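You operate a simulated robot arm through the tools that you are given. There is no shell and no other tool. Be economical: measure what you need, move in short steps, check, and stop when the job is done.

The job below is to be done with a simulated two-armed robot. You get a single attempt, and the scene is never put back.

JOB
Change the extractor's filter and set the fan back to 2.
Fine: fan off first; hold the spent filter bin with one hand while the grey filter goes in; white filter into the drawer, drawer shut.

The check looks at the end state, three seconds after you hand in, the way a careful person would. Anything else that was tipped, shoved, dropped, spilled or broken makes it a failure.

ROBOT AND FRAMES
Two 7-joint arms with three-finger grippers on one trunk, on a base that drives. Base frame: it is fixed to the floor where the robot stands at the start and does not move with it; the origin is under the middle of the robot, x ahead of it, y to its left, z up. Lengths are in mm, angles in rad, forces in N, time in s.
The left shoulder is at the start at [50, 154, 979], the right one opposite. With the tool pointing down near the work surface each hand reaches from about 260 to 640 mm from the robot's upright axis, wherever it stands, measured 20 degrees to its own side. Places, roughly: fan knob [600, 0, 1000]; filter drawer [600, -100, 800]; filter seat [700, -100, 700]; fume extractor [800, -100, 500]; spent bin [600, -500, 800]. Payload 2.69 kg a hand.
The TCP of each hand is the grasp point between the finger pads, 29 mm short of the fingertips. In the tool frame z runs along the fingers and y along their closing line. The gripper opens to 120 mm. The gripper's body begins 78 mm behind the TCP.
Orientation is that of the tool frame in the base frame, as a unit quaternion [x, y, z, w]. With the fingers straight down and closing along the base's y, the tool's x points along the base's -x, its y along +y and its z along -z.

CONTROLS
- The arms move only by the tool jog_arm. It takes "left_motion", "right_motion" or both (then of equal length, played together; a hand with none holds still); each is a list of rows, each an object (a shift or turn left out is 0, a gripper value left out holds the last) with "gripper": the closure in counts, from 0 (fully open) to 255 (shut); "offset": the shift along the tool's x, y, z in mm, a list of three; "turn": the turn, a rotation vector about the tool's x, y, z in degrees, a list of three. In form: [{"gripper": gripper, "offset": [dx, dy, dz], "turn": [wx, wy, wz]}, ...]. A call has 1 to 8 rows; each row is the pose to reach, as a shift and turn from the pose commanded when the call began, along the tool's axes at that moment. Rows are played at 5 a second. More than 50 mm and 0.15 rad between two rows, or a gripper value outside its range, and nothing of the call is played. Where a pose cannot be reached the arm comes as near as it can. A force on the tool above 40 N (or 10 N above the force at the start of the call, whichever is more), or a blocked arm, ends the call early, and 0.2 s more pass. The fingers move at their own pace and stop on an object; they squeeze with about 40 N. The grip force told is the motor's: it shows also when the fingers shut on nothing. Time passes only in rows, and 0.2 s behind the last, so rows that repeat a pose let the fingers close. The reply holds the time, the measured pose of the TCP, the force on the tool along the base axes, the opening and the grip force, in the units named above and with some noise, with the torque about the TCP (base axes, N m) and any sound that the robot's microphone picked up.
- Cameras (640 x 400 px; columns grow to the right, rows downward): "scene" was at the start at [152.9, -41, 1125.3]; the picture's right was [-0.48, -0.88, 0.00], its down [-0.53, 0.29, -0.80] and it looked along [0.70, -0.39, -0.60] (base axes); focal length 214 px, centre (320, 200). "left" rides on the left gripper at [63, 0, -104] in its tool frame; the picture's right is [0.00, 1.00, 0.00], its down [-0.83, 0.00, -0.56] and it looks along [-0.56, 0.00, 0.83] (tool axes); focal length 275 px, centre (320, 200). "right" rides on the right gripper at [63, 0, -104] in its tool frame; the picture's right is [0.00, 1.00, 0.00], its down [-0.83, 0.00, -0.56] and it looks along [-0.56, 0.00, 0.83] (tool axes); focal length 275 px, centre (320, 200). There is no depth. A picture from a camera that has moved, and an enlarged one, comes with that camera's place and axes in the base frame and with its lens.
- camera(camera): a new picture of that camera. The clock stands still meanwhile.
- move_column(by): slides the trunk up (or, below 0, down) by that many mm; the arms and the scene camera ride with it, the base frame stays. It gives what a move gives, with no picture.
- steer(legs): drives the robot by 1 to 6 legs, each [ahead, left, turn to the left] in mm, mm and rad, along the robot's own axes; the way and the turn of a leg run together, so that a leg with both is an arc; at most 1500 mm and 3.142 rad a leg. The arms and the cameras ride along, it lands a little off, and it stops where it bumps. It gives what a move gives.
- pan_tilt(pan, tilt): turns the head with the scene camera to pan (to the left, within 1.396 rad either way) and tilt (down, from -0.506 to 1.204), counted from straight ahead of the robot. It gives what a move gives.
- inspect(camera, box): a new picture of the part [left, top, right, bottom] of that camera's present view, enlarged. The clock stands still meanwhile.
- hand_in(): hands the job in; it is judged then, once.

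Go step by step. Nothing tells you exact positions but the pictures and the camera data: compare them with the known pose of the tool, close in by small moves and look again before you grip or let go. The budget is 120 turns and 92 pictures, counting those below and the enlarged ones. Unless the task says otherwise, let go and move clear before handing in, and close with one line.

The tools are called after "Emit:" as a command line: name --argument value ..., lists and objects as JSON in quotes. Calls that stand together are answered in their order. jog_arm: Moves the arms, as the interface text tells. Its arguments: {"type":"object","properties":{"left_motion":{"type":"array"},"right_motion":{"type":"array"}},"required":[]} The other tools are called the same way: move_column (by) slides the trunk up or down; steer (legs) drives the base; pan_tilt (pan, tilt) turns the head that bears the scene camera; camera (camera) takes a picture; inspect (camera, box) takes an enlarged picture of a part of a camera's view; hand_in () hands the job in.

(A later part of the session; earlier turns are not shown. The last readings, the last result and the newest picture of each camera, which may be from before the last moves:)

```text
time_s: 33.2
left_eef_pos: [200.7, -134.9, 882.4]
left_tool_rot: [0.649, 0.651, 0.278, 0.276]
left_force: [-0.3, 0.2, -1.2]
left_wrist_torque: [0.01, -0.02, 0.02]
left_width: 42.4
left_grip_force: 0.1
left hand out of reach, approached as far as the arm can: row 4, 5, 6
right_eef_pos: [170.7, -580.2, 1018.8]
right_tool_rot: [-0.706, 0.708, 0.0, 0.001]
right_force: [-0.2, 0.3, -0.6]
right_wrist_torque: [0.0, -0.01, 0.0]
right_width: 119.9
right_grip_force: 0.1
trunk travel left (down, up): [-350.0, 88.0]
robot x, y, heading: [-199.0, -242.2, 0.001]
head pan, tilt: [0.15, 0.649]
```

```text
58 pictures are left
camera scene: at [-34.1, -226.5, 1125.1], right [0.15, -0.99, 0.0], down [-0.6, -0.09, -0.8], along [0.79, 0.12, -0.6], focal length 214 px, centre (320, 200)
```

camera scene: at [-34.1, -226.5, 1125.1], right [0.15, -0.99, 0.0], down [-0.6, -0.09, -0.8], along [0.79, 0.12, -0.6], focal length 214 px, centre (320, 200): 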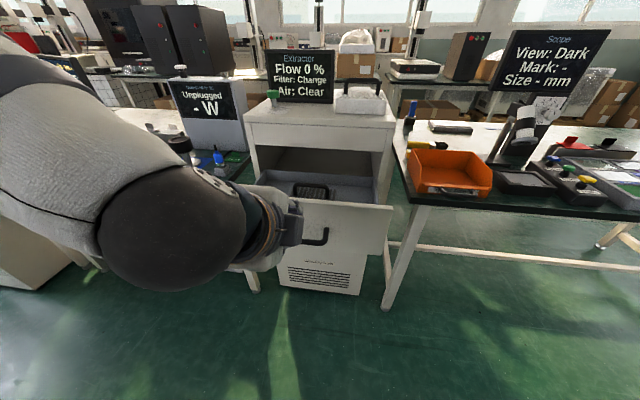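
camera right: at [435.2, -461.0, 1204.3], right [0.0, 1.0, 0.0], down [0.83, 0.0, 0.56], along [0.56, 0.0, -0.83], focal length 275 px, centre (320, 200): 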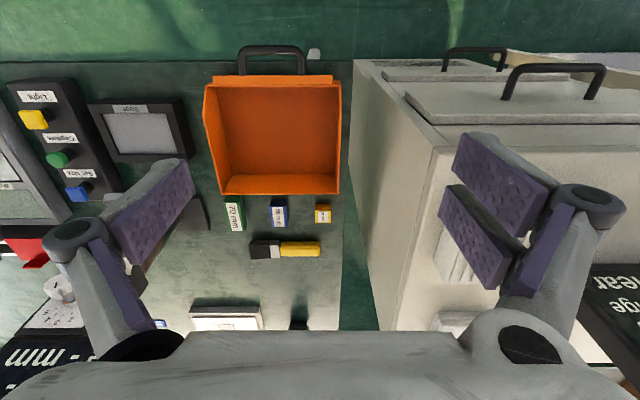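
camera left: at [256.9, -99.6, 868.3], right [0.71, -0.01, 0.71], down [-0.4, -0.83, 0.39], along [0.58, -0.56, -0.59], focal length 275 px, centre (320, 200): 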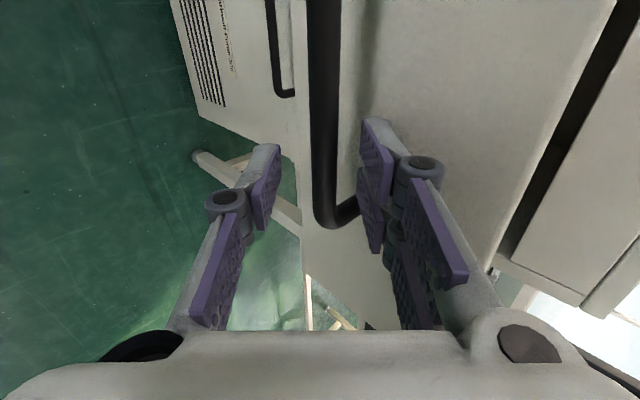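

The left hand is clear. I shift the robot left and forward so that the right hand can reach the filter in the open drawer.

Emit:
steer --legs '[[0, 300, 0], [110, 0, 0]]'

Emit:
jog_arm --right_motion '[{"offset": [-30, 25, 0], "gripper": 128}, {"offset": [-60, 50, 0]}, {"offset": [-90, 75, 0]}, {"offset": [-120, 100, 0]}, {"offset": [-120, 100, 0]}]'

Emit:
camera --camera "right"

Emit:
camera --camera "scene"

```text
time_s: 36.9
left_eef_pos: [311.5, 162.6, 881.7]
left_tool_rot: [0.65, 0.652, 0.277, 0.277]
left_force: [0.2, 0.1, -0.7]
left_wrist_torque: [-0.01, -0.01, -0.04]
left_width: 42.6
left_grip_force: 0.0
right_eef_pos: [279.6, -283.0, 1018.7]
right_tool_rot: [-0.705, 0.709, 0.0, 0.0]
right_force: [0.5, -0.3, -0.4]
right_wrist_torque: [-0.01, 0.01, -0.04]
right_width: 120.1
right_grip_force: 0.1
trunk travel left (down, up): [-350.0, 88.0]
robot x, y, heading: [-88.9, 58.3, -0.003]
head pan, tilt: [0.15, 0.649]
```

```text
time_s: 38.1
left_eef_pos: [311.3, 162.2, 881.4]
left_tool_rot: [0.65, 0.652, 0.277, 0.276]
left_force: [0.4, 0.0, -0.6]
left_wrist_torque: [0.03, 0.02, -0.01]
left_width: 42.5
left_grip_force: 0.0
right_eef_pos: [174.8, -159.5, 1019.8]
right_tool_rot: [-0.706, 0.709, 0.0, 0.0]
right_force: [-1.2, -0.1, -0.5]
right_wrist_torque: [0.01, 0.0, -0.03]
right_width: 59.7
right_grip_force: 0.0
trunk travel left (down, up): [-350.0, 88.0]
robot x, y, heading: [-91.9, 56.3, -0.003]
head pan, tilt: [0.15, 0.649]
```

```text
57 pictures are left
camera right: at [174.8, -222.5, 1123.4], right [-1.0, 0.0, 0.0], down [0.0, 0.83, 0.56], along [0.0, 0.56, -0.83], focal length 275 px, centre (320, 200)
```

right: 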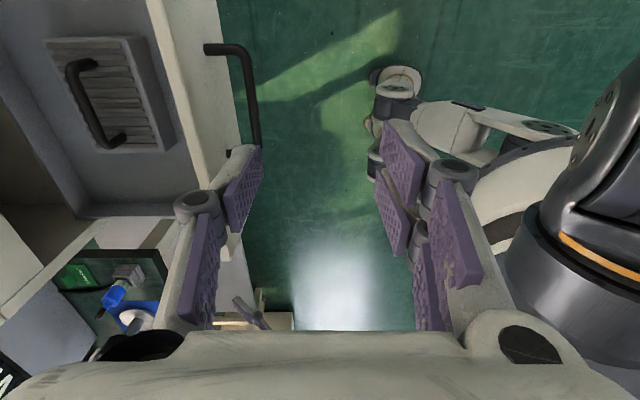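

```text
56 pictures are left
camera scene: at [75.1, 70.8, 1125.1], right [0.14, -0.99, 0.0], down [-0.6, -0.09, -0.8], along [0.79, 0.12, -0.6], focal length 214 px, centre (320, 200)
```

scene: 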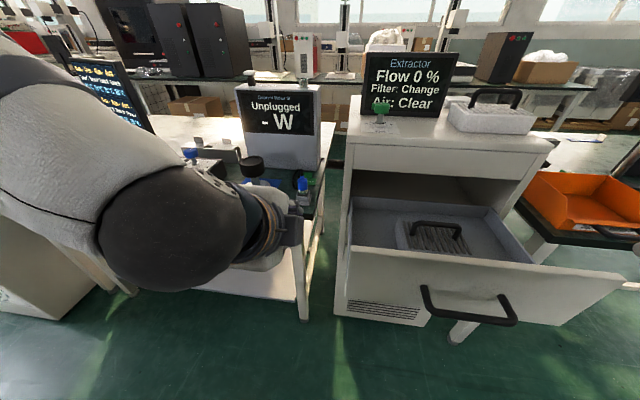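

The grey filter's handle bar triangulates to about (431, -136, 816), running along y. I bring the right hand above it.

Emit:
jog_arm --right_motion '[{"offset": [-4, -40, 0]}, {"offset": [-8, -80, 0]}, {"offset": [-12, -120, 10]}, {"offset": [-16, -160, 30]}, {"offset": [-20, -200, 50]}, {"offset": [-23, -240, 70]}, {"offset": [-23, -256, 90]}, {"offset": [-23, -256, 100]}]'

Emit:
camera --camera "right"

Emit:
inspect --camera "scene" --box '[330, 130, 560, 290]'

```text
time_s: 39.9
left_eef_pos: [311.6, 162.0, 881.5]
left_tool_rot: [0.649, 0.652, 0.277, 0.277]
left_force: [-0.1, 0.3, 0.4]
left_wrist_torque: [0.01, -0.01, 0.0]
left_width: 42.5
left_grip_force: 0.1
right_eef_pos: [436.3, -139.7, 917.7]
right_tool_rot: [-0.705, 0.709, -0.001, 0.0]
right_force: [-0.2, 0.1, -0.2]
right_wrist_torque: [-0.01, 0.0, 0.03]
right_width: 59.8
right_grip_force: 0.1
trunk travel left (down, up): [-350.0, 88.0]
robot x, y, heading: [-88.3, 54.2, -0.001]
head pan, tilt: [0.15, 0.649]
```

```text
55 pictures are left
camera right: at [435.6, -202.2, 1023.6], right [-1.0, 0.0, 0.0], down [0.0, 0.83, 0.56], along [0.0, 0.56, -0.83], focal length 275 px, centre (320, 200)
```

right: 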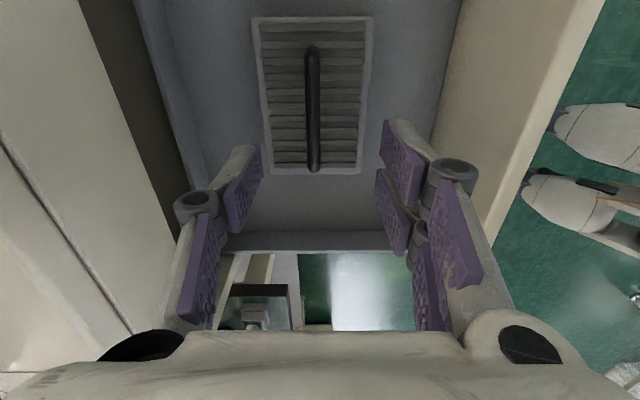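

```text
2.50 times, centred on (445, 210) of scene
camera zoom: at [75.0, 71.0, 1125.2], right [0.14, -0.99, 0.0], down [-0.6, -0.09, -0.8], along [0.79, 0.12, -0.6], focal length 536 px, centre (8, 175)
```

zoom: 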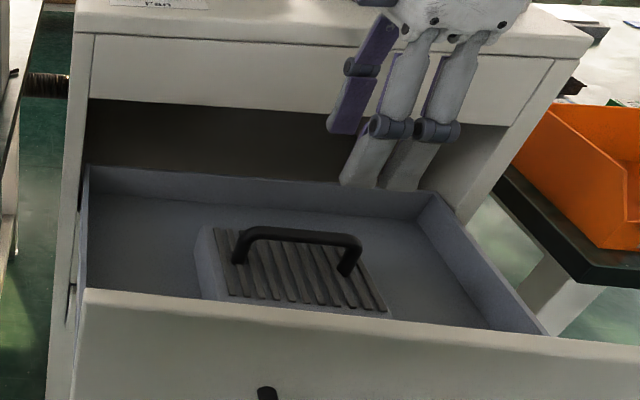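

Refined: bar at (442, -135, 800). I descend with the fingers straddling it and check before gripping.

Emit:
jog_arm --right_motion '[{"offset": [-5, -6, 30]}, {"offset": [-5, -6, 60]}, {"offset": [-5, -6, 85]}, {"offset": [-5, -6, 100]}, {"offset": [-5, -6, 112]}, {"offset": [-5, -6, 112]}]'

Emit:
camera --camera "right"

Emit:
inspect --camera "scene" --box '[350, 160, 530, 280]'

```text
time_s: 41.3
left_eef_pos: [310.9, 162.7, 881.9]
left_tool_rot: [0.649, 0.652, 0.277, 0.276]
left_force: [0.1, 0.2, -0.1]
left_wrist_torque: [0.0, 0.01, 0.01]
left_width: 42.5
left_grip_force: 0.0
right_eef_pos: [444.0, -136.8, 805.8]
right_tool_rot: [-0.705, 0.709, 0.0, 0.0]
right_force: [-0.1, -0.6, -0.5]
right_wrist_torque: [-0.01, 0.01, -0.03]
right_width: 59.7
right_grip_force: 0.0
trunk travel left (down, up): [-350.0, 88.0]
robot x, y, heading: [-90.1, 57.7, -0.003]
head pan, tilt: [0.15, 0.649]
```

```text
53 pictures are left
camera right: at [442.7, -199.1, 911.4], right [-1.0, 0.0, 0.0], down [0.0, 0.83, 0.56], along [0.0, 0.56, -0.83], focal length 275 px, centre (320, 200)
```

right: 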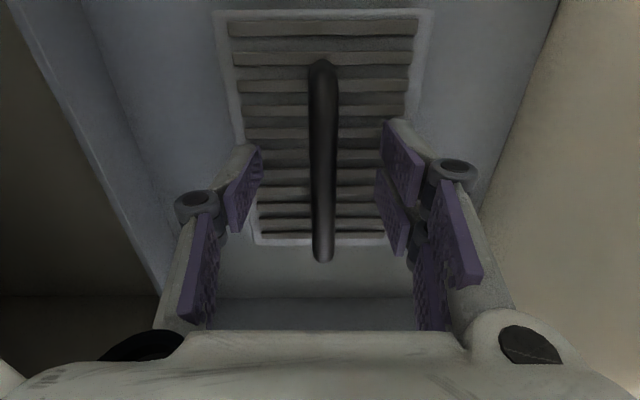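

```text
3.33 times, centred on (440, 220) of scene
camera zoom: at [75.0, 71.0, 1125.2], right [0.14, -0.99, 0.0], down [-0.6, -0.09, -0.8], along [0.79, 0.12, -0.6], focal length 715 px, centre (-80, 133)
```

zoom: 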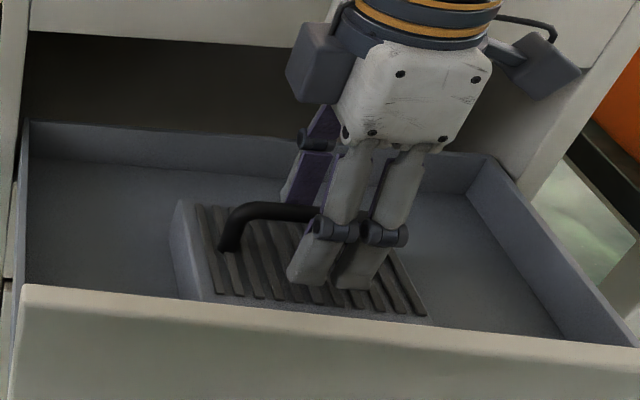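

The bar is centred between the fingers. I grip and lift slightly.

Emit:
jog_arm --right_motion '[{"gripper": 255}, {"gripper": 255}, {"gripper": 255}, {"gripper": 255, "offset": [0, 0, -10]}, {"offset": [0, 0, -25]}, {"offset": [0, 0, -40]}, {"offset": [0, 0, -40]}]'

Emit:
inspect --camera "scene" --box '[330, 130, 560, 290]'

Emit:
camera --camera "right"

```text
time_s: 42.9
left_eef_pos: [310.8, 162.1, 882.3]
left_tool_rot: [0.65, 0.651, 0.277, 0.277]
left_force: [0.8, 0.4, 0.0]
left_wrist_torque: [-0.01, -0.04, -0.01]
left_width: 42.2
left_grip_force: 0.0
right_eef_pos: [443.2, -137.4, 847.6]
right_tool_rot: [-0.706, 0.709, 0.0, 0.0]
right_force: [-0.1, 0.2, -3.3]
right_wrist_torque: [0.0, -0.01, 0.0]
right_width: 10.4
right_grip_force: 37.7
trunk travel left (down, up): [-350.0, 88.0]
robot x, y, heading: [-86.7, 49.9, -0.004]
head pan, tilt: [0.15, 0.649]
```

```text
2.50 times, centred on (445, 210) of scene
camera zoom: at [75.3, 70.9, 1125.1], right [0.14, -0.99, 0.0], down [-0.6, -0.09, -0.8], along [0.79, 0.12, -0.6], focal length 536 px, centre (8, 175)
```

zoom: 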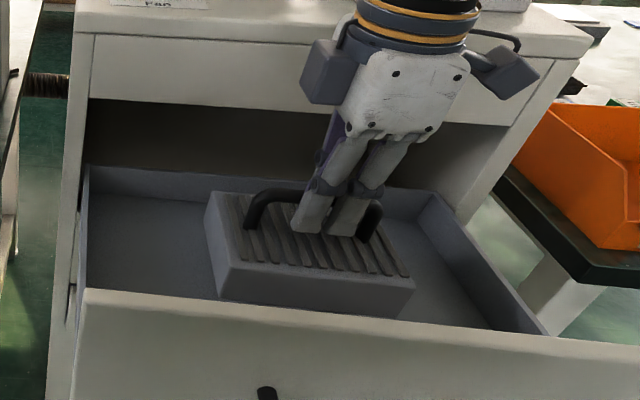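

```text
50 pictures are left
camera right: at [442.6, -199.7, 951.9], right [-1.0, 0.0, 0.0], down [0.0, 0.83, 0.56], along [0.0, 0.56, -0.83], focal length 275 px, centre (320, 200)
```

right: 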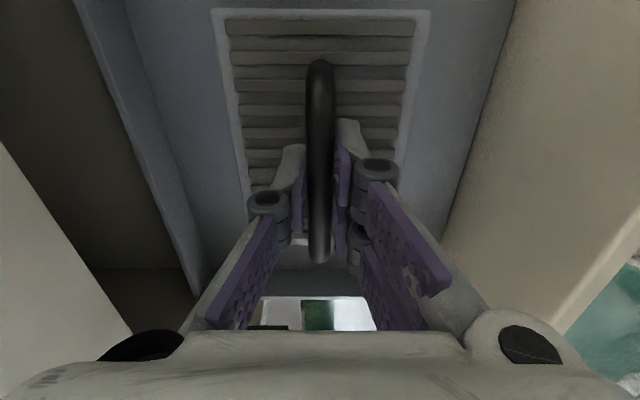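

The grey filter is lifted cleanly. I raise it fully out of the drawer and look at the seat beneath.

Emit:
jog_arm --right_motion '[{"offset": [0, 0, -30]}, {"offset": [0, 0, -60]}, {"offset": [0, 0, -90]}, {"offset": [0, 0, -120]}, {"offset": [0, 0, -150]}, {"offset": [0, 0, -150]}]'

Emit:
camera --camera "scene"

Emit:
inspect --camera "scene" --box '[330, 130, 560, 290]'

```text
time_s: 44.3
left_eef_pos: [310.0, 160.6, 881.6]
left_tool_rot: [0.649, 0.652, 0.278, 0.277]
left_force: [-0.1, 1.3, 0.1]
left_wrist_torque: [-0.03, -0.04, 0.02]
left_width: 42.4
left_grip_force: 0.0
right_eef_pos: [444.0, -137.7, 996.9]
right_tool_rot: [-0.705, 0.709, 0.0, 0.001]
right_force: [0.0, 0.9, -2.6]
right_wrist_torque: [0.01, -0.02, 0.0]
right_width: 10.2
right_grip_force: 36.9
trunk travel left (down, up): [-350.0, 88.0]
robot x, y, heading: [-88.6, 56.6, -0.003]
head pan, tilt: [0.15, 0.649]
```

```text
49 pictures are left
camera scene: at [75.3, 70.9, 1125.1], right [0.14, -0.99, 0.0], down [-0.6, -0.09, -0.8], along [0.79, 0.12, -0.6], focal length 214 px, centre (320, 200)
```

scene: 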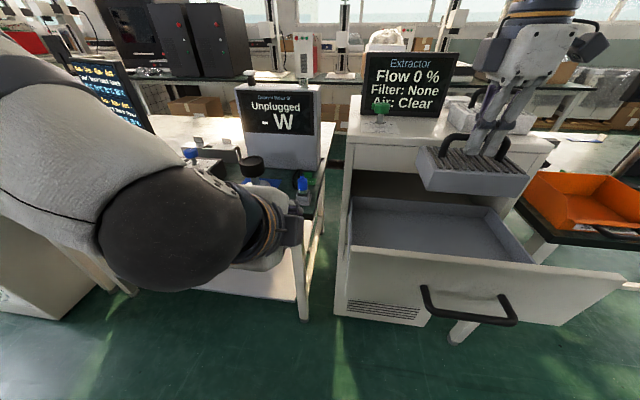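

```text
2.50 times, centred on (445, 210) of scene
camera zoom: at [75.3, 70.9, 1125.1], right [0.14, -0.99, 0.0], down [-0.6, -0.09, -0.8], along [0.79, 0.12, -0.6], focal length 536 px, centre (8, 175)
```

zoom: 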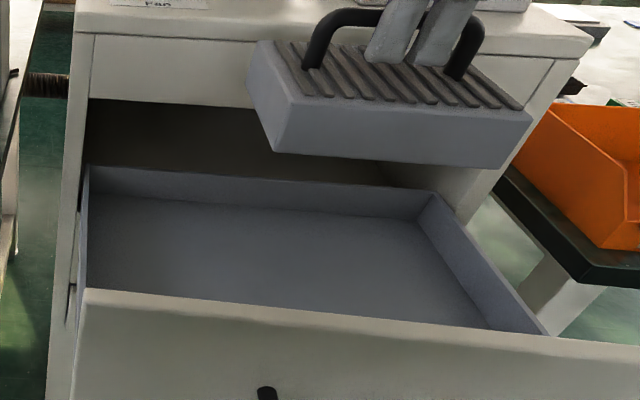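

The display shows "Filter: None" and the seat is the bare drawer floor. Now I drive back, across and forward to stand before the bin with the grey filter held.

Emit:
steer --legs '[[-200, 0, 0], [0, -547, 0], [170, 0, 0]]'

Emit:
pan_tilt --pan 0.0 --tilt 0.65

Emit:
camera --camera "scene"

Emit:
camera --camera "left"

```text
time_s: 51.4
left_eef_pos: [280.5, -403.1, 881.5]
left_tool_rot: [0.65, 0.651, 0.277, 0.277]
left_force: [0.0, -0.4, 0.4]
left_wrist_torque: [0.02, 0.02, 0.05]
left_width: 42.2
left_grip_force: 0.1
right_eef_pos: [412.7, -702.0, 997.1]
right_tool_rot: [-0.705, 0.709, 0.0, 0.0]
right_force: [0.1, 1.0, -3.4]
right_wrist_torque: [-0.02, 0.04, 0.03]
right_width: 10.4
right_grip_force: 37.4
trunk travel left (down, up): [-350.0, 88.0]
robot x, y, heading: [-120.8, -505.2, -0.003]
head pan, tilt: [0.15, 0.649]
```

```text
time_s: 52.0
left_eef_pos: [279.6, -401.4, 882.7]
left_tool_rot: [0.65, 0.652, 0.277, 0.276]
left_force: [0.5, 0.1, -0.8]
left_wrist_torque: [-0.02, -0.02, 0.01]
left_width: 42.3
left_grip_force: 0.0
right_eef_pos: [411.1, -702.7, 996.2]
right_tool_rot: [-0.704, 0.71, 0.0, 0.0]
right_force: [-0.2, 0.1, -2.9]
right_wrist_torque: [0.01, 0.0, 0.01]
right_width: 10.1
right_grip_force: 37.3
trunk travel left (down, up): [-350.0, 88.0]
robot x, y, heading: [-118.3, -507.3, -0.006]
head pan, tilt: [0.0, 0.649]
```

```text
47 pictures are left
camera scene: at [44.4, -505.7, 1125.1], right [-0.01, -1.0, 0.0], down [-0.6, 0.0, -0.8], along [0.8, 0.0, -0.6], focal length 214 px, centre (320, 200)
```

scene: 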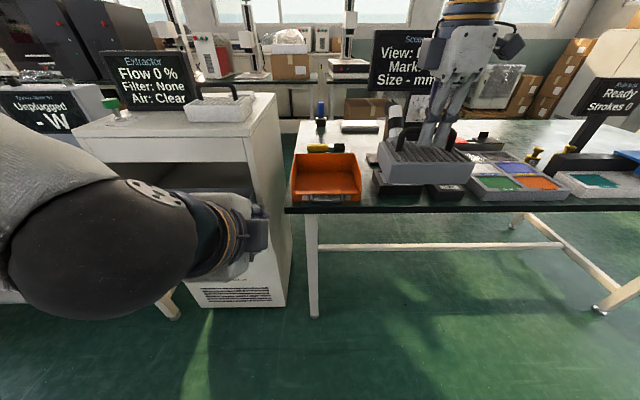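

```text
46 pictures are left
camera left: at [204.5, -339.5, 954.1], right [0.69, 0.0, 0.72], down [-0.4, -0.83, 0.38], along [0.6, -0.56, -0.58], focal length 275 px, centre (320, 200)
```

left: 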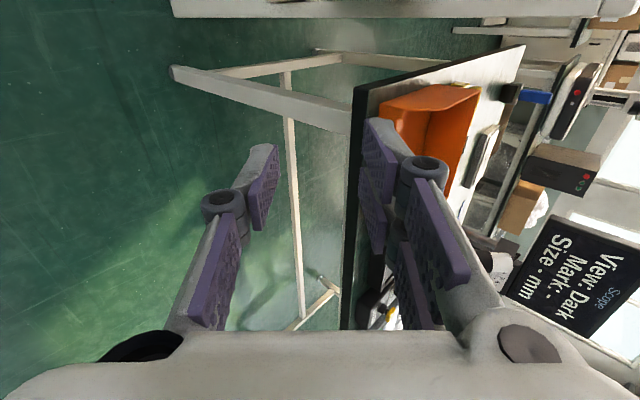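

Emit:
inspect --camera "scene" --box '[270, 130, 390, 220]'

```text
4.44 times, centred on (330, 175) of scene
camera zoom: at [44.4, -505.7, 1125.1], right [-0.01, -1.0, 0.0], down [-0.6, 0.0, -0.8], along [0.8, 0.0, -0.6], focal length 953 px, centre (276, 311)
```

zoom: 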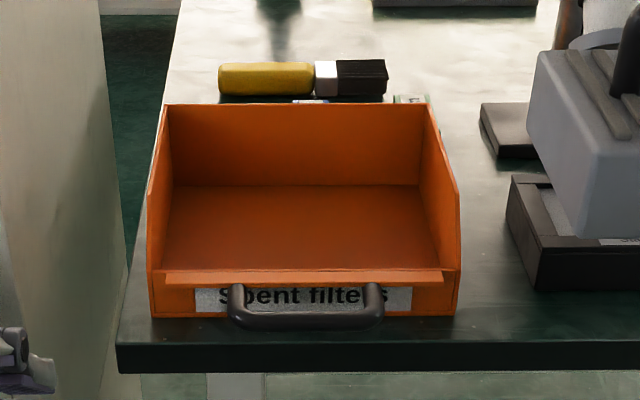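

The bin measures x 505–666, y -430…-612, rim z ≈ 840, handle bar near (471, -523, 798). I first swing the filter to y ≈ -550, then drive ahead.

Emit:
jog_arm --right_motion '[{"offset": [-30, 0, 0]}, {"offset": [-60, 0, 0]}, {"offset": [-90, 0, 0]}, {"offset": [-120, 0, 0]}, {"offset": [-150, 0, 0]}, {"offset": [-150, 0, 0]}]'

Emit:
steer --legs '[[145, 15, 0]]'

Emit:
camera --camera "scene"

Emit:
camera --camera "left"

```text
time_s: 53.5
left_eef_pos: [279.3, -403.0, 883.5]
left_tool_rot: [0.65, 0.651, 0.277, 0.277]
left_force: [0.1, -0.4, 0.1]
left_wrist_torque: [-0.03, 0.01, 0.03]
left_width: 42.4
left_grip_force: 0.2
right_eef_pos: [410.0, -553.0, 995.5]
right_tool_rot: [-0.705, 0.709, 0.001, 0.0]
right_force: [0.0, 0.1, -2.8]
right_wrist_torque: [-0.02, 0.02, -0.01]
right_width: 10.2
right_grip_force: 38.0
right hand out of reach, approached as far as the arm can: row 5
trunk travel left (down, up): [-350.0, 88.0]
robot x, y, heading: [-117.4, -503.7, -0.007]
head pan, tilt: [0.0, 0.649]
```

```text
time_s: 54.8
left_eef_pos: [426.3, -386.3, 881.8]
left_tool_rot: [0.649, 0.652, 0.278, 0.275]
left_force: [0.0, 0.3, 0.2]
left_wrist_torque: [0.01, -0.03, 0.04]
left_width: 42.5
left_grip_force: 0.0
right_eef_pos: [557.6, -537.9, 995.6]
right_tool_rot: [-0.706, 0.708, 0.0, -0.001]
right_force: [-0.4, -0.3, -2.1]
right_wrist_torque: [-0.01, 0.02, -0.03]
right_width: 10.3
right_grip_force: 37.3
trunk travel left (down, up): [-350.0, 88.0]
robot x, y, heading: [28.9, -493.2, 0.001]
head pan, tilt: [0.0, 0.649]
```

```text
44 pictures are left
camera scene: at [191.8, -490.5, 1125.0], right [0.0, -1.0, 0.0], down [-0.61, 0.0, -0.8], along [0.8, 0.0, -0.61], focal length 214 px, centre (320, 200)
```

scene: 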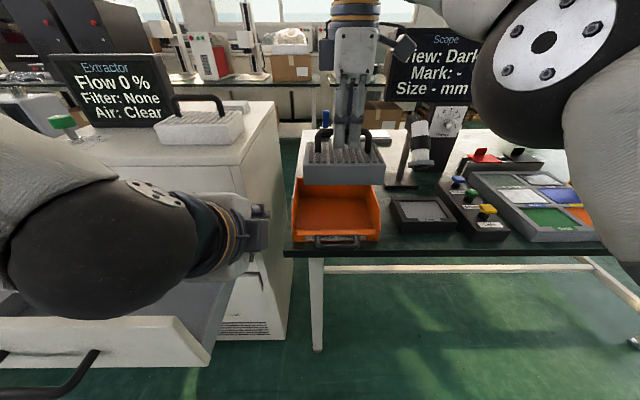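

```text
43 pictures are left
camera left: at [351.0, -323.5, 953.8], right [0.69, 0.0, 0.72], down [-0.4, -0.83, 0.38], along [0.6, -0.55, -0.58], focal length 275 px, centre (320, 200)
```

left: 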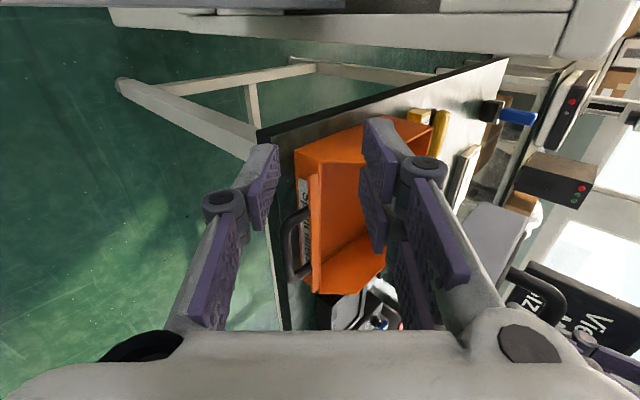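

Emit:
jog_arm --left_motion '[{"offset": [-30, -7, 0], "gripper": 185}, {"offset": [-60, -14, 0]}, {"offset": [-90, -21, 0]}, {"offset": [-120, -28, 5]}, {"offset": [-137, -28, 10]}, {"offset": [-137, -28, 10]}]'

Emit:
camera --camera "left"

Emit:
inspect --camera "scene" --box '[260, 140, 420, 260]'

```text
time_s: 56.2
left_eef_pos: [413.8, -523.4, 855.2]
left_tool_rot: [0.649, 0.653, 0.277, 0.275]
left_force: [0.4, -0.3, 0.2]
left_wrist_torque: [-0.02, -0.01, 0.02]
left_width: 32.9
left_grip_force: 0.0
right_eef_pos: [557.9, -537.2, 995.0]
right_tool_rot: [-0.706, 0.708, 0.0, 0.001]
right_force: [0.2, -0.5, -2.9]
right_wrist_torque: [0.01, -0.01, -0.01]
right_width: 10.4
right_grip_force: 37.5
trunk travel left (down, up): [-350.0, 88.0]
robot x, y, heading: [24.2, -490.4, -0.004]
head pan, tilt: [0.0, 0.649]
```

```text
42 pictures are left
camera left: at [339.3, -460.7, 927.1], right [0.69, 0.0, 0.72], down [-0.4, -0.83, 0.38], along [0.6, -0.55, -0.58], focal length 275 px, centre (320, 200)
```

left: 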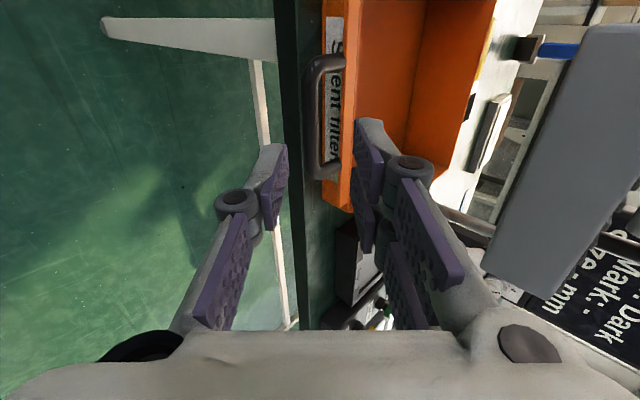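

```text
3.33 times, centred on (340, 200) of scene
camera zoom: at [191.1, -490.5, 1125.1], right [0.0, -1.0, 0.0], down [-0.6, 0.0, -0.8], along [0.8, 0.0, -0.6], focal length 715 px, centre (253, 200)
```

zoom: 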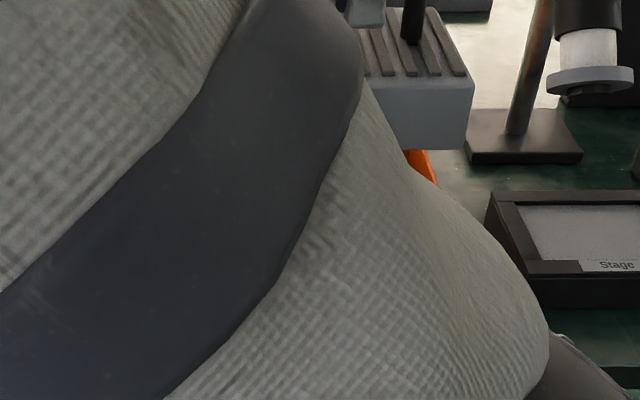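

The handle bar is lined up. I advance to take it with the fingertips only (staying clear of the table edge) and grip.

Emit:
jog_arm --left_motion '[{"offset": [0, -3, 25]}, {"offset": [0, -3, 45]}, {"offset": [0, -3, 60]}, {"offset": [0, -3, 60]}]'

Emit:
camera --camera "left"

```text
time_s: 57.2
left_eef_pos: [456.1, -525.0, 809.8]
left_tool_rot: [0.648, 0.653, 0.277, 0.276]
left_force: [0.3, 0.3, 0.6]
left_wrist_torque: [0.01, 0.01, -0.01]
left_width: 33.3
left_grip_force: 0.0
right_eef_pos: [557.2, -537.7, 995.8]
right_tool_rot: [0.707, -0.707, 0.0, 0.0]
right_force: [-0.6, -0.1, -3.3]
right_wrist_torque: [-0.03, -0.02, -0.02]
right_width: 10.5
right_grip_force: 37.5
trunk travel left (down, up): [-350.0, 88.0]
robot x, y, heading: [30.1, -492.0, 0.001]
head pan, tilt: [0.0, 0.649]
```

```text
40 pictures are left
camera left: at [380.8, -462.1, 882.8], right [0.69, 0.0, 0.72], down [-0.4, -0.83, 0.38], along [0.6, -0.55, -0.58], focal length 275 px, centre (320, 200)
```

left: 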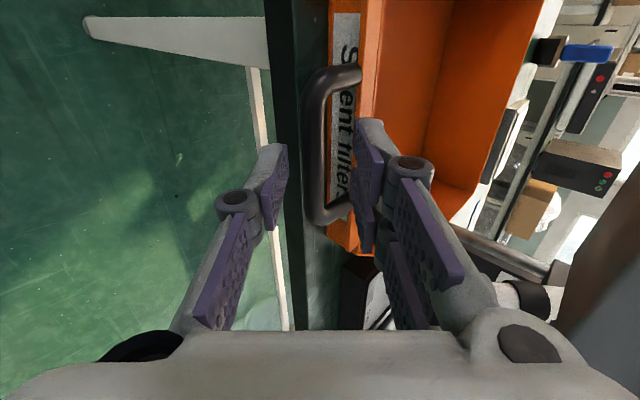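

Emit:
jog_arm --left_motion '[{"offset": [0, -3, 2], "gripper": 185}, {"offset": [0, -3, 2], "gripper": 215}, {"offset": [0, -3, 2], "gripper": 240}, {"offset": [0, -3, 2], "gripper": 255}, {"offset": [0, -3, 2], "gripper": 255}]'

Emit:
camera --camera "left"

```text
time_s: 58.4
left_eef_pos: [455.4, -522.7, 806.7]
left_tool_rot: [0.648, 0.653, 0.278, 0.276]
left_force: [0.6, 0.5, 0.2]
left_wrist_torque: [-0.06, 0.02, 0.01]
left_width: 11.2
left_grip_force: 38.2
right_eef_pos: [558.3, -536.7, 994.2]
right_tool_rot: [-0.706, 0.708, 0.0, -0.001]
right_force: [0.1, -0.9, -2.0]
right_wrist_torque: [-0.05, -0.01, -0.01]
right_width: 10.5
right_grip_force: 38.1
trunk travel left (down, up): [-350.0, 88.0]
robot x, y, heading: [26.1, -491.3, 0.004]
head pan, tilt: [0.0, 0.649]
```

```text
39 pictures are left
camera left: at [379.6, -461.5, 879.2], right [0.69, 0.0, 0.72], down [-0.4, -0.83, 0.38], along [0.6, -0.55, -0.58], focal length 275 px, centre (320, 200)
```

left: 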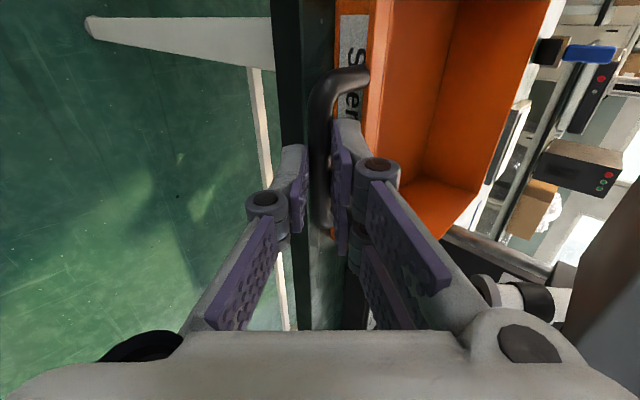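

The bin is held (11 mm bar). I bring the filter above the bin's centre and lower it to just above the rim.

Emit:
jog_arm --right_motion '[{"offset": [-8, -14, 0]}, {"offset": [-16, -28, 0]}, {"offset": [-16, -28, 20]}, {"offset": [-16, -28, 40]}, {"offset": [-16, -28, 55]}, {"offset": [-16, -28, 55]}]'

Emit:
camera --camera "right"

Emit:
camera --camera "left"

Emit:
camera --camera "scene"

```text
time_s: 59.8
left_eef_pos: [454.8, -523.2, 807.3]
left_tool_rot: [0.649, 0.652, 0.277, 0.276]
left_force: [-0.1, 0.2, -0.2]
left_wrist_torque: [-0.06, 0.07, -0.01]
left_width: 11.4
left_grip_force: 38.1
right_eef_pos: [574.4, -522.6, 941.9]
right_tool_rot: [-0.707, 0.707, -0.001, 0.0]
right_force: [-0.7, -0.2, -2.5]
right_wrist_torque: [-0.05, 0.03, 0.0]
right_width: 10.3
right_grip_force: 38.2
right hand out of reach, approached as far as the arm can: row 1, 2, 3, 4, 5, 6
trunk travel left (down, up): [-350.0, 88.0]
robot x, y, heading: [28.1, -493.0, -0.005]
head pan, tilt: [0.0, 0.649]
```

```text
38 pictures are left
camera right: at [574.0, -585.0, 1046.0], right [-1.0, 0.0, 0.0], down [0.0, 0.83, 0.56], along [0.0, 0.56, -0.83], focal length 275 px, centre (320, 200)
```

right: 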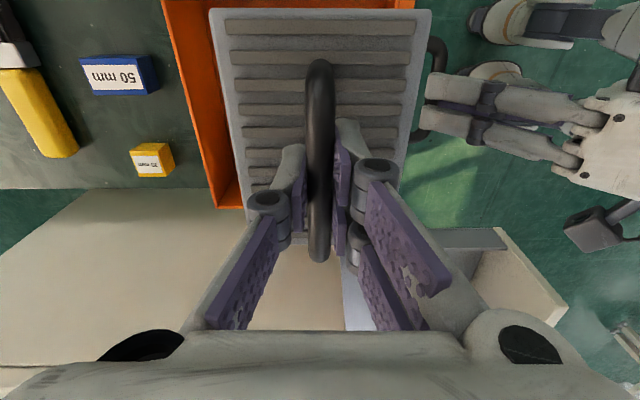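

```text
37 pictures are left
camera left: at [379.5, -461.5, 879.2], right [0.69, 0.0, 0.72], down [-0.4, -0.83, 0.38], along [0.6, -0.55, -0.58], focal length 275 px, centre (320, 200)
```

left: 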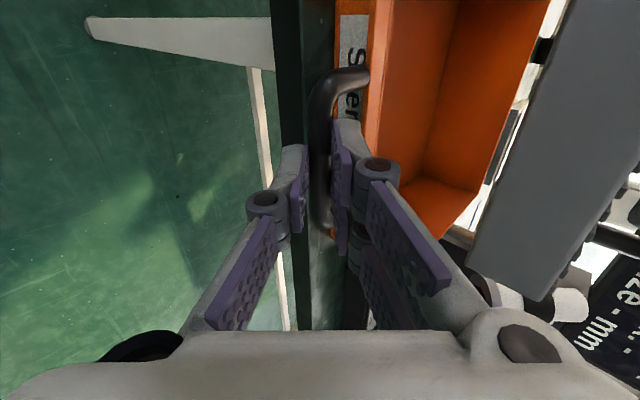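

```text
36 pictures are left
camera scene: at [191.9, -493.4, 1127.3], right [-0.03, -1.0, 0.0], down [-0.58, 0.02, -0.81], along [0.81, -0.03, -0.58], focal length 214 px, centre (320, 200)
```

scene: 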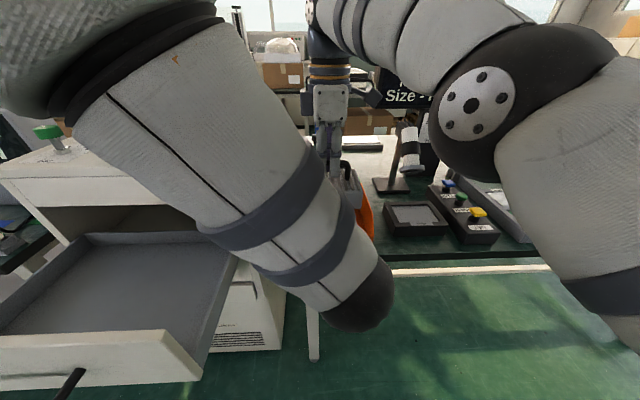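

The filter sits over the bin with margins all round. I nudge 5 mm to centre it sideways and lower in steps.

Emit:
jog_arm --right_motion '[{"offset": [5, 0, 10]}, {"offset": [5, 0, 25]}, {"offset": [5, 0, 40]}, {"offset": [5, 0, 55]}, {"offset": [5, 0, 66]}, {"offset": [5, 0, 72]}, {"offset": [5, 0, 72]}]'

Emit:
camera --camera "right"

Emit:
camera --camera "left"

```text
time_s: 61.4
left_eef_pos: [455.2, -523.8, 807.7]
left_tool_rot: [0.649, 0.653, 0.278, 0.276]
left_force: [-0.1, 0.8, -0.4]
left_wrist_torque: [-0.06, 0.03, 0.07]
left_width: 11.2
left_grip_force: 38.2
right_eef_pos: [571.7, -525.0, 867.1]
right_tool_rot: [-0.707, 0.707, 0.0, 0.001]
right_force: [0.0, 1.1, -2.4]
right_wrist_torque: [-0.01, -0.01, -0.04]
right_width: 10.1
right_grip_force: 37.3
trunk travel left (down, up): [-350.0, 88.0]
robot x, y, heading: [31.9, -491.5, -0.005]
head pan, tilt: [0.0, 0.649]
```

```text
35 pictures are left
camera right: at [572.1, -588.4, 972.4], right [-1.0, 0.0, 0.0], down [0.0, 0.83, 0.56], along [0.0, 0.56, -0.83], focal length 275 px, centre (320, 200)
```

right: 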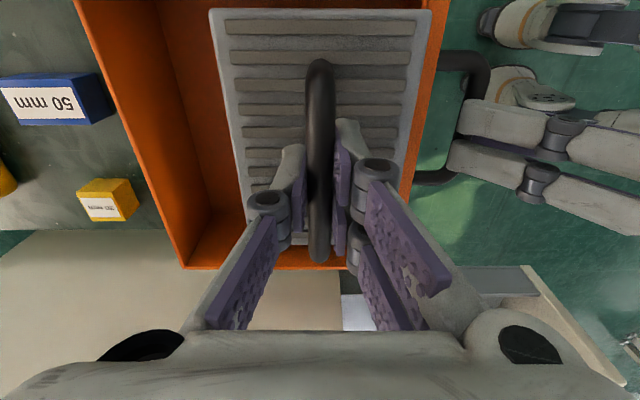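

```text
34 pictures are left
camera left: at [379.6, -461.5, 879.2], right [0.69, 0.0, 0.72], down [-0.4, -0.83, 0.38], along [0.6, -0.55, -0.58], focal length 275 px, centre (320, 200)
```

left: 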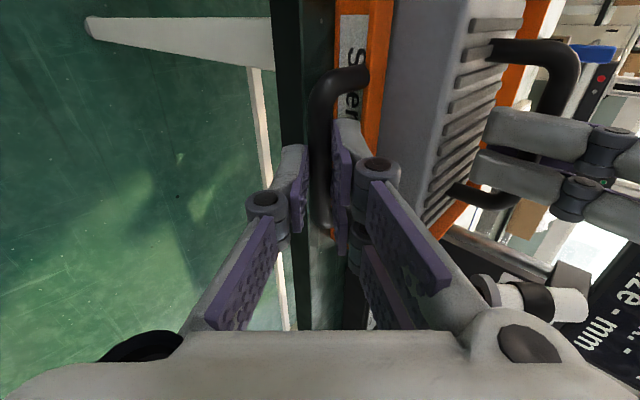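

It is inside the walls, not touching yet. I lower a few more mm until the load comes off.

Emit:
jog_arm --right_motion '[{"offset": [0, 0, 4]}, {"offset": [0, 0, 8]}, {"offset": [0, 0, 11]}, {"offset": [0, 0, 11]}]'

```text
time_s: 62.4
left_eef_pos: [455.9, -522.8, 807.3]
left_tool_rot: [0.649, 0.653, 0.278, 0.276]
left_force: [-1.0, -0.1, -0.3]
left_wrist_torque: [0.07, 0.02, -0.12]
left_width: 11.5
left_grip_force: 38.2
right_eef_pos: [572.4, -527.0, 857.1]
right_tool_rot: [-0.706, 0.708, 0.001, 0.0]
right_force: [0.4, -0.7, -2.6]
right_wrist_torque: [-0.04, -0.02, 0.02]
right_width: 10.2
right_grip_force: 38.1
trunk travel left (down, up): [-350.0, 88.0]
robot x, y, heading: [27.2, -490.7, -0.005]
head pan, tilt: [0.0, 0.649]
```

Emit:
jog_arm --right_motion '[{"offset": [0, 0, 3]}, {"offset": [0, 0, 6]}, {"offset": [0, 0, 9]}, {"offset": [0, 0, 9]}]'

```text
time_s: 63.4
left_eef_pos: [455.0, -523.8, 807.2]
left_tool_rot: [0.648, 0.653, 0.277, 0.277]
left_force: [-1.1, -0.7, 0.5]
left_wrist_torque: [0.08, 0.02, -0.1]
left_width: 11.3
left_grip_force: 37.8
right_eef_pos: [571.8, -525.3, 848.1]
right_tool_rot: [-0.706, 0.708, 0.0, 0.0]
right_force: [1.4, -0.2, -2.3]
right_wrist_torque: [-0.03, -0.04, 0.05]
right_width: 10.2
right_grip_force: 37.6
trunk travel left (down, up): [-350.0, 88.0]
robot x, y, heading: [26.3, -488.2, -0.004]
head pan, tilt: [0.0, 0.649]
```

Emit:
jog_arm --right_motion '[{"offset": [0, 0, 3]}, {"offset": [0, 0, 6]}, {"offset": [0, 0, 9]}, {"offset": [0, 0, 9]}]'

Emit:
camera --camera "left"

```text
time_s: 64.4
left_eef_pos: [454.1, -523.6, 808.7]
left_tool_rot: [0.649, 0.652, 0.278, 0.276]
left_force: [0.5, 1.0, -10.8]
left_wrist_torque: [0.3, 0.21, 0.23]
left_width: 11.2
left_grip_force: 38.2
right_eef_pos: [571.9, -526.0, 842.3]
right_tool_rot: [-0.706, 0.708, -0.002, 0.003]
right_force: [3.5, -0.5, 29.5]
right_wrist_torque: [0.05, -0.01, 0.04]
right_width: 10.9
right_grip_force: 38.0
trunk travel left (down, up): [-350.0, 88.0]
robot x, y, heading: [29.9, -491.4, 0.004]
head pan, tilt: [0.0, 0.649]
```

```text
33 pictures are left
camera left: at [378.4, -461.3, 879.5], right [0.69, 0.0, 0.72], down [-0.4, -0.83, 0.38], along [0.6, -0.55, -0.58], focal length 275 px, centre (320, 200)
```

left: 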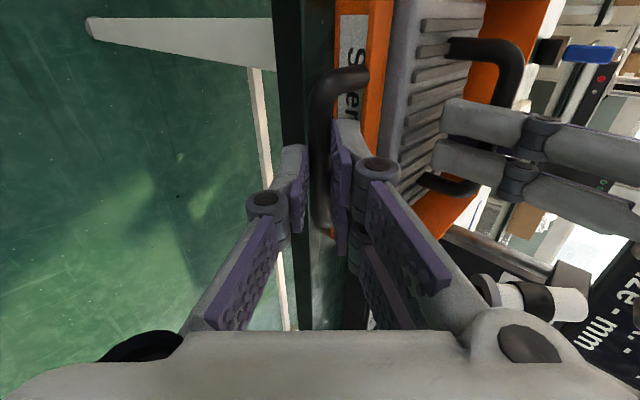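

It is on the bin floor (TCP 843). I ease up, release, and lift the right hand out while the left keeps holding.

Emit:
jog_arm --right_motion '[{"offset": [0, 0, -5]}, {"offset": [0, 0, -5], "gripper": 190}, {"offset": [0, 0, -5], "gripper": 190}, {"offset": [0, 0, -25], "gripper": 190}, {"offset": [0, 0, -60]}, {"offset": [0, 0, -95]}, {"offset": [0, 0, -130]}, {"offset": [0, 0, -130]}]'

Emit:
camera --camera "left"

Emit:
camera --camera "right"

```text
time_s: 66.2
left_eef_pos: [454.4, -523.8, 808.1]
left_tool_rot: [0.647, 0.654, 0.278, 0.277]
left_force: [-1.0, -0.6, 2.0]
left_wrist_torque: [0.23, 0.01, -0.09]
left_width: 11.1
left_grip_force: 38.0
right_eef_pos: [565.7, -528.7, 970.1]
right_tool_rot: [-0.706, 0.708, 0.0, 0.0]
right_force: [0.4, 1.0, 0.7]
right_wrist_torque: [-0.02, -0.04, 0.01]
right_width: 30.6
right_grip_force: 0.1
right hand out of reach, approached as far as the arm can: row 7, 8
trunk travel left (down, up): [-350.0, 88.0]
robot x, y, heading: [24.7, -490.5, 0.0]
head pan, tilt: [0.0, 0.649]
```

```text
32 pictures are left
camera left: at [379.2, -461.5, 879.4], right [0.69, 0.0, 0.72], down [-0.4, -0.83, 0.38], along [0.6, -0.55, -0.58], focal length 275 px, centre (320, 200)
```

left: 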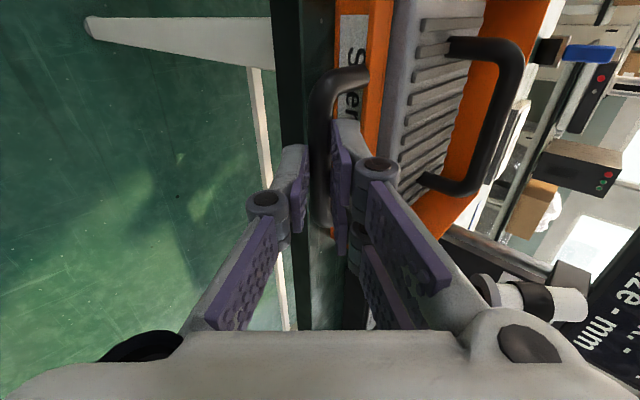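

```text
31 pictures are left
camera right: at [565.2, -590.8, 1074.8], right [-1.0, 0.0, 0.0], down [0.0, 0.83, 0.56], along [0.0, 0.56, -0.83], focal length 275 px, centre (320, 200)
```

right: 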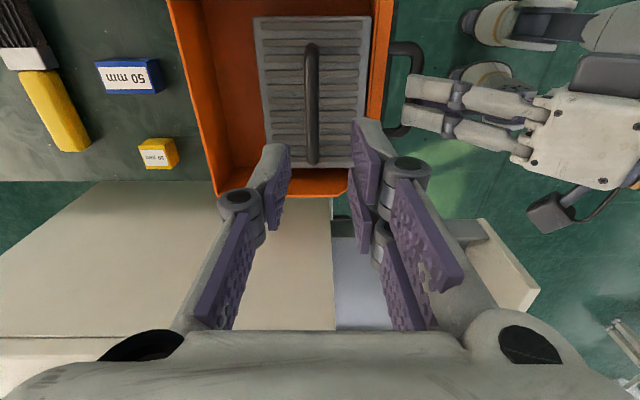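

The grey filter lies in the bin. I release the bin handle, back the left hand out, and then withdraw the robot.

Emit:
jog_arm --left_motion '[{"gripper": 195}, {"gripper": 195}, {"offset": [0, 0, -20]}, {"offset": [0, 0, -45]}, {"offset": [0, 10, -70]}, {"offset": [0, 20, -85]}, {"offset": [0, 20, -85]}]'

Emit:
steer --legs '[[-300, 0, 0]]'

Emit:
camera --camera "scene"

```text
time_s: 67.8
left_eef_pos: [407.3, -522.7, 879.9]
left_tool_rot: [0.648, 0.653, 0.278, 0.276]
left_force: [0.1, 0.3, 0.3]
left_wrist_torque: [-0.04, -0.01, 0.01]
left_width: 28.2
left_grip_force: 0.1
right_eef_pos: [565.7, -528.6, 970.2]
right_tool_rot: [-0.706, 0.708, 0.0, 0.0]
right_force: [-0.6, 0.4, -0.6]
right_wrist_torque: [-0.02, -0.02, -0.02]
right_width: 30.7
right_grip_force: 0.0
trunk travel left (down, up): [-350.0, 88.0]
robot x, y, heading: [28.4, -492.9, -0.002]
head pan, tilt: [0.0, 0.649]
```

```text
time_s: 69.9
left_eef_pos: [104.3, -519.3, 880.1]
left_tool_rot: [0.645, 0.656, 0.279, 0.275]
left_force: [-0.2, 0.5, -0.5]
left_wrist_torque: [-0.01, -0.01, -0.02]
left_width: 28.1
left_grip_force: 0.0
right_eef_pos: [263.1, -523.6, 969.8]
right_tool_rot: [0.71, -0.704, 0.001, -0.001]
right_force: [-0.2, 0.0, 0.0]
right_wrist_torque: [0.02, -0.01, -0.02]
right_width: 30.9
right_grip_force: 0.1
trunk travel left (down, up): [-350.0, 88.0]
robot x, y, heading: [-276.9, -490.7, 0.01]
head pan, tilt: [0.0, 0.649]
```

```text
30 pictures are left
camera scene: at [-111.9, -490.2, 1125.2], right [0.01, -1.0, 0.0], down [-0.6, -0.01, -0.8], along [0.8, 0.01, -0.6], focal length 214 px, centre (320, 200)
```

scene: 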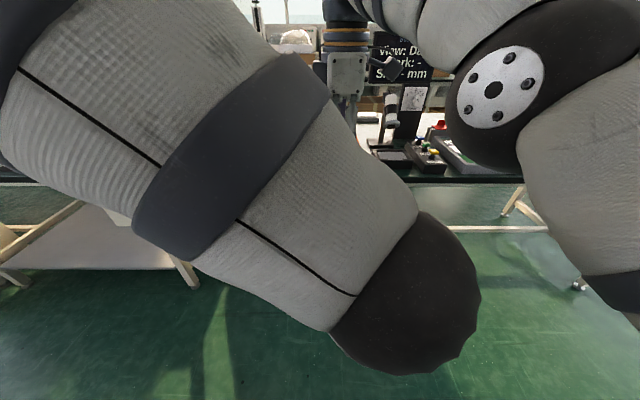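

The left arm blocks the view. I tidy both arms (left to its side, raised, at ~60° pitch; right tucked back) and raise the trunk, ready to pick up the white filter with the left hand from in front of the right table, clear of the open drawer.

Emit:
move_column --by 85

Emit:
jog_arm --left_motion '[{"offset": [30, 8, -8], "turn": [5, 0, 0]}, {"offset": [60, 16, -16], "turn": [10, 0, 0]}, {"offset": [90, 24, -24], "turn": [15, 0, 0]}, {"offset": [120, 32, -32], "turn": [15, 0, 0]}, {"offset": [150, 40, -40], "turn": [15, 0, 0]}, {"offset": [180, 50, -50], "turn": [15, 0, 0]}, {"offset": [200, 58, -55], "turn": [15, 0, 0]}, {"offset": [200, 58, -55], "turn": [15, 0, 0]}]' --right_motion '[{"offset": [25, 20, 0]}, {"offset": [50, 40, 0]}, {"offset": [75, 60, 0]}, {"offset": [100, 80, 0]}, {"offset": [125, 100, 0]}, {"offset": [150, 120, 0]}, {"offset": [150, 140, 0]}, {"offset": [150, 140, 0]}]'

Emit:
steer --legs '[[0, -10, -0.01], [290, 0, 0]]'

Emit:
pan_tilt --pan 0.3 --tilt 0.5

Emit:
camera --camera "scene"

Emit:
camera --camera "left"

```text
time_s: 71.1
left_eef_pos: [110.0, -512.2, 960.6]
left_tool_rot: [0.638, 0.668, 0.272, 0.269]
left_force: [-0.2, -0.9, -0.5]
left_wrist_torque: [-0.01, 0.02, 0.03]
left_width: 28.2
left_grip_force: 0.0
right_eef_pos: [200.7, -525.7, 1203.7]
right_tool_rot: [0.702, -0.697, 0.103, -0.104]
right_force: [0.6, 0.2, -0.2]
right_wrist_torque: [0.02, 0.01, -0.03]
right_width: 30.8
right_grip_force: 0.0
trunk travel left (down, up): [-435.0, 3.0]
robot x, y, heading: [-276.9, -496.6, 0.009]
head pan, tilt: [0.0, 0.649]
```

```text
time_s: 72.9
left_eef_pos: [103.4, -320.5, 1046.1]
left_tool_rot: [0.677, 0.686, 0.191, 0.187]
left_force: [-0.1, 0.2, -1.2]
left_wrist_torque: [-0.01, 0.0, 0.0]
left_width: 28.2
left_grip_force: 0.0
right_eef_pos: [64.2, -675.7, 1163.8]
right_tool_rot: [0.702, -0.696, 0.104, -0.107]
right_force: [0.6, -0.4, 0.6]
right_wrist_torque: [0.01, -0.01, 0.02]
right_width: 30.6
right_grip_force: 0.0
trunk travel left (down, up): [-435.0, 3.0]
robot x, y, heading: [-275.6, -492.7, 0.01]
head pan, tilt: [0.0, 0.649]
```

```text
time_s: 75.2
left_eef_pos: [392.0, -329.1, 1045.5]
left_tool_rot: [0.674, 0.688, 0.191, 0.188]
left_force: [-0.3, -0.8, 0.3]
left_wrist_torque: [0.0, 0.02, 0.0]
left_width: 28.1
left_grip_force: 0.0
right_eef_pos: [353.3, -682.5, 1164.8]
right_tool_rot: [0.703, -0.695, 0.105, -0.107]
right_force: [0.9, 0.3, -1.0]
right_wrist_torque: [0.0, 0.0, 0.0]
right_width: 30.6
right_grip_force: 0.1
trunk travel left (down, up): [-435.0, 3.0]
robot x, y, heading: [14.0, -501.7, 0.009]
head pan, tilt: [0.0, 0.649]
```

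```text
time_s: 76.0
left_eef_pos: [392.5, -327.4, 1046.4]
left_tool_rot: [0.674, 0.688, 0.193, 0.188]
left_force: [0.9, 0.0, -0.8]
left_wrist_torque: [-0.03, 0.02, -0.04]
left_width: 28.0
left_grip_force: 0.1
right_eef_pos: [354.3, -682.5, 1165.0]
right_tool_rot: [0.703, -0.695, 0.105, -0.108]
right_force: [-0.3, 0.2, 0.4]
right_wrist_torque: [-0.04, 0.0, 0.01]
right_width: 30.7
right_grip_force: 0.0
trunk travel left (down, up): [-435.0, 3.0]
robot x, y, heading: [15.4, -502.8, 0.013]
head pan, tilt: [0.3, 0.499]
```

```text
29 pictures are left
camera scene: at [105.9, -471.8, 1236.6], right [0.31, -0.95, 0.0], down [-0.46, -0.15, -0.88], along [0.84, 0.27, -0.48], focal length 214 px, centre (320, 200)
```

scene: 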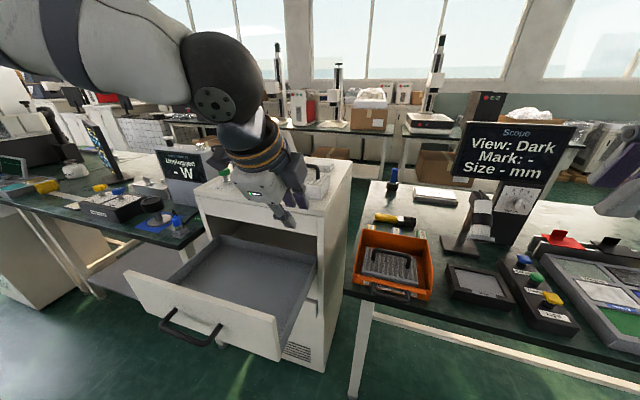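

```text
28 pictures are left
camera left: at [336.6, -265.4, 1134.8], right [0.86, 0.01, 0.52], down [-0.27, -0.84, 0.47], along [0.44, -0.55, -0.71], focal length 275 px, centre (320, 200)
```

left: 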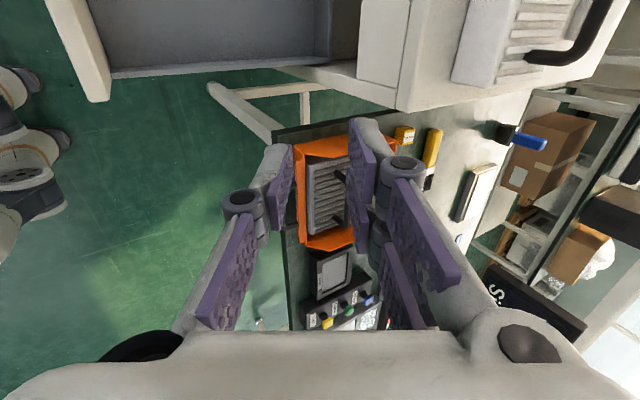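

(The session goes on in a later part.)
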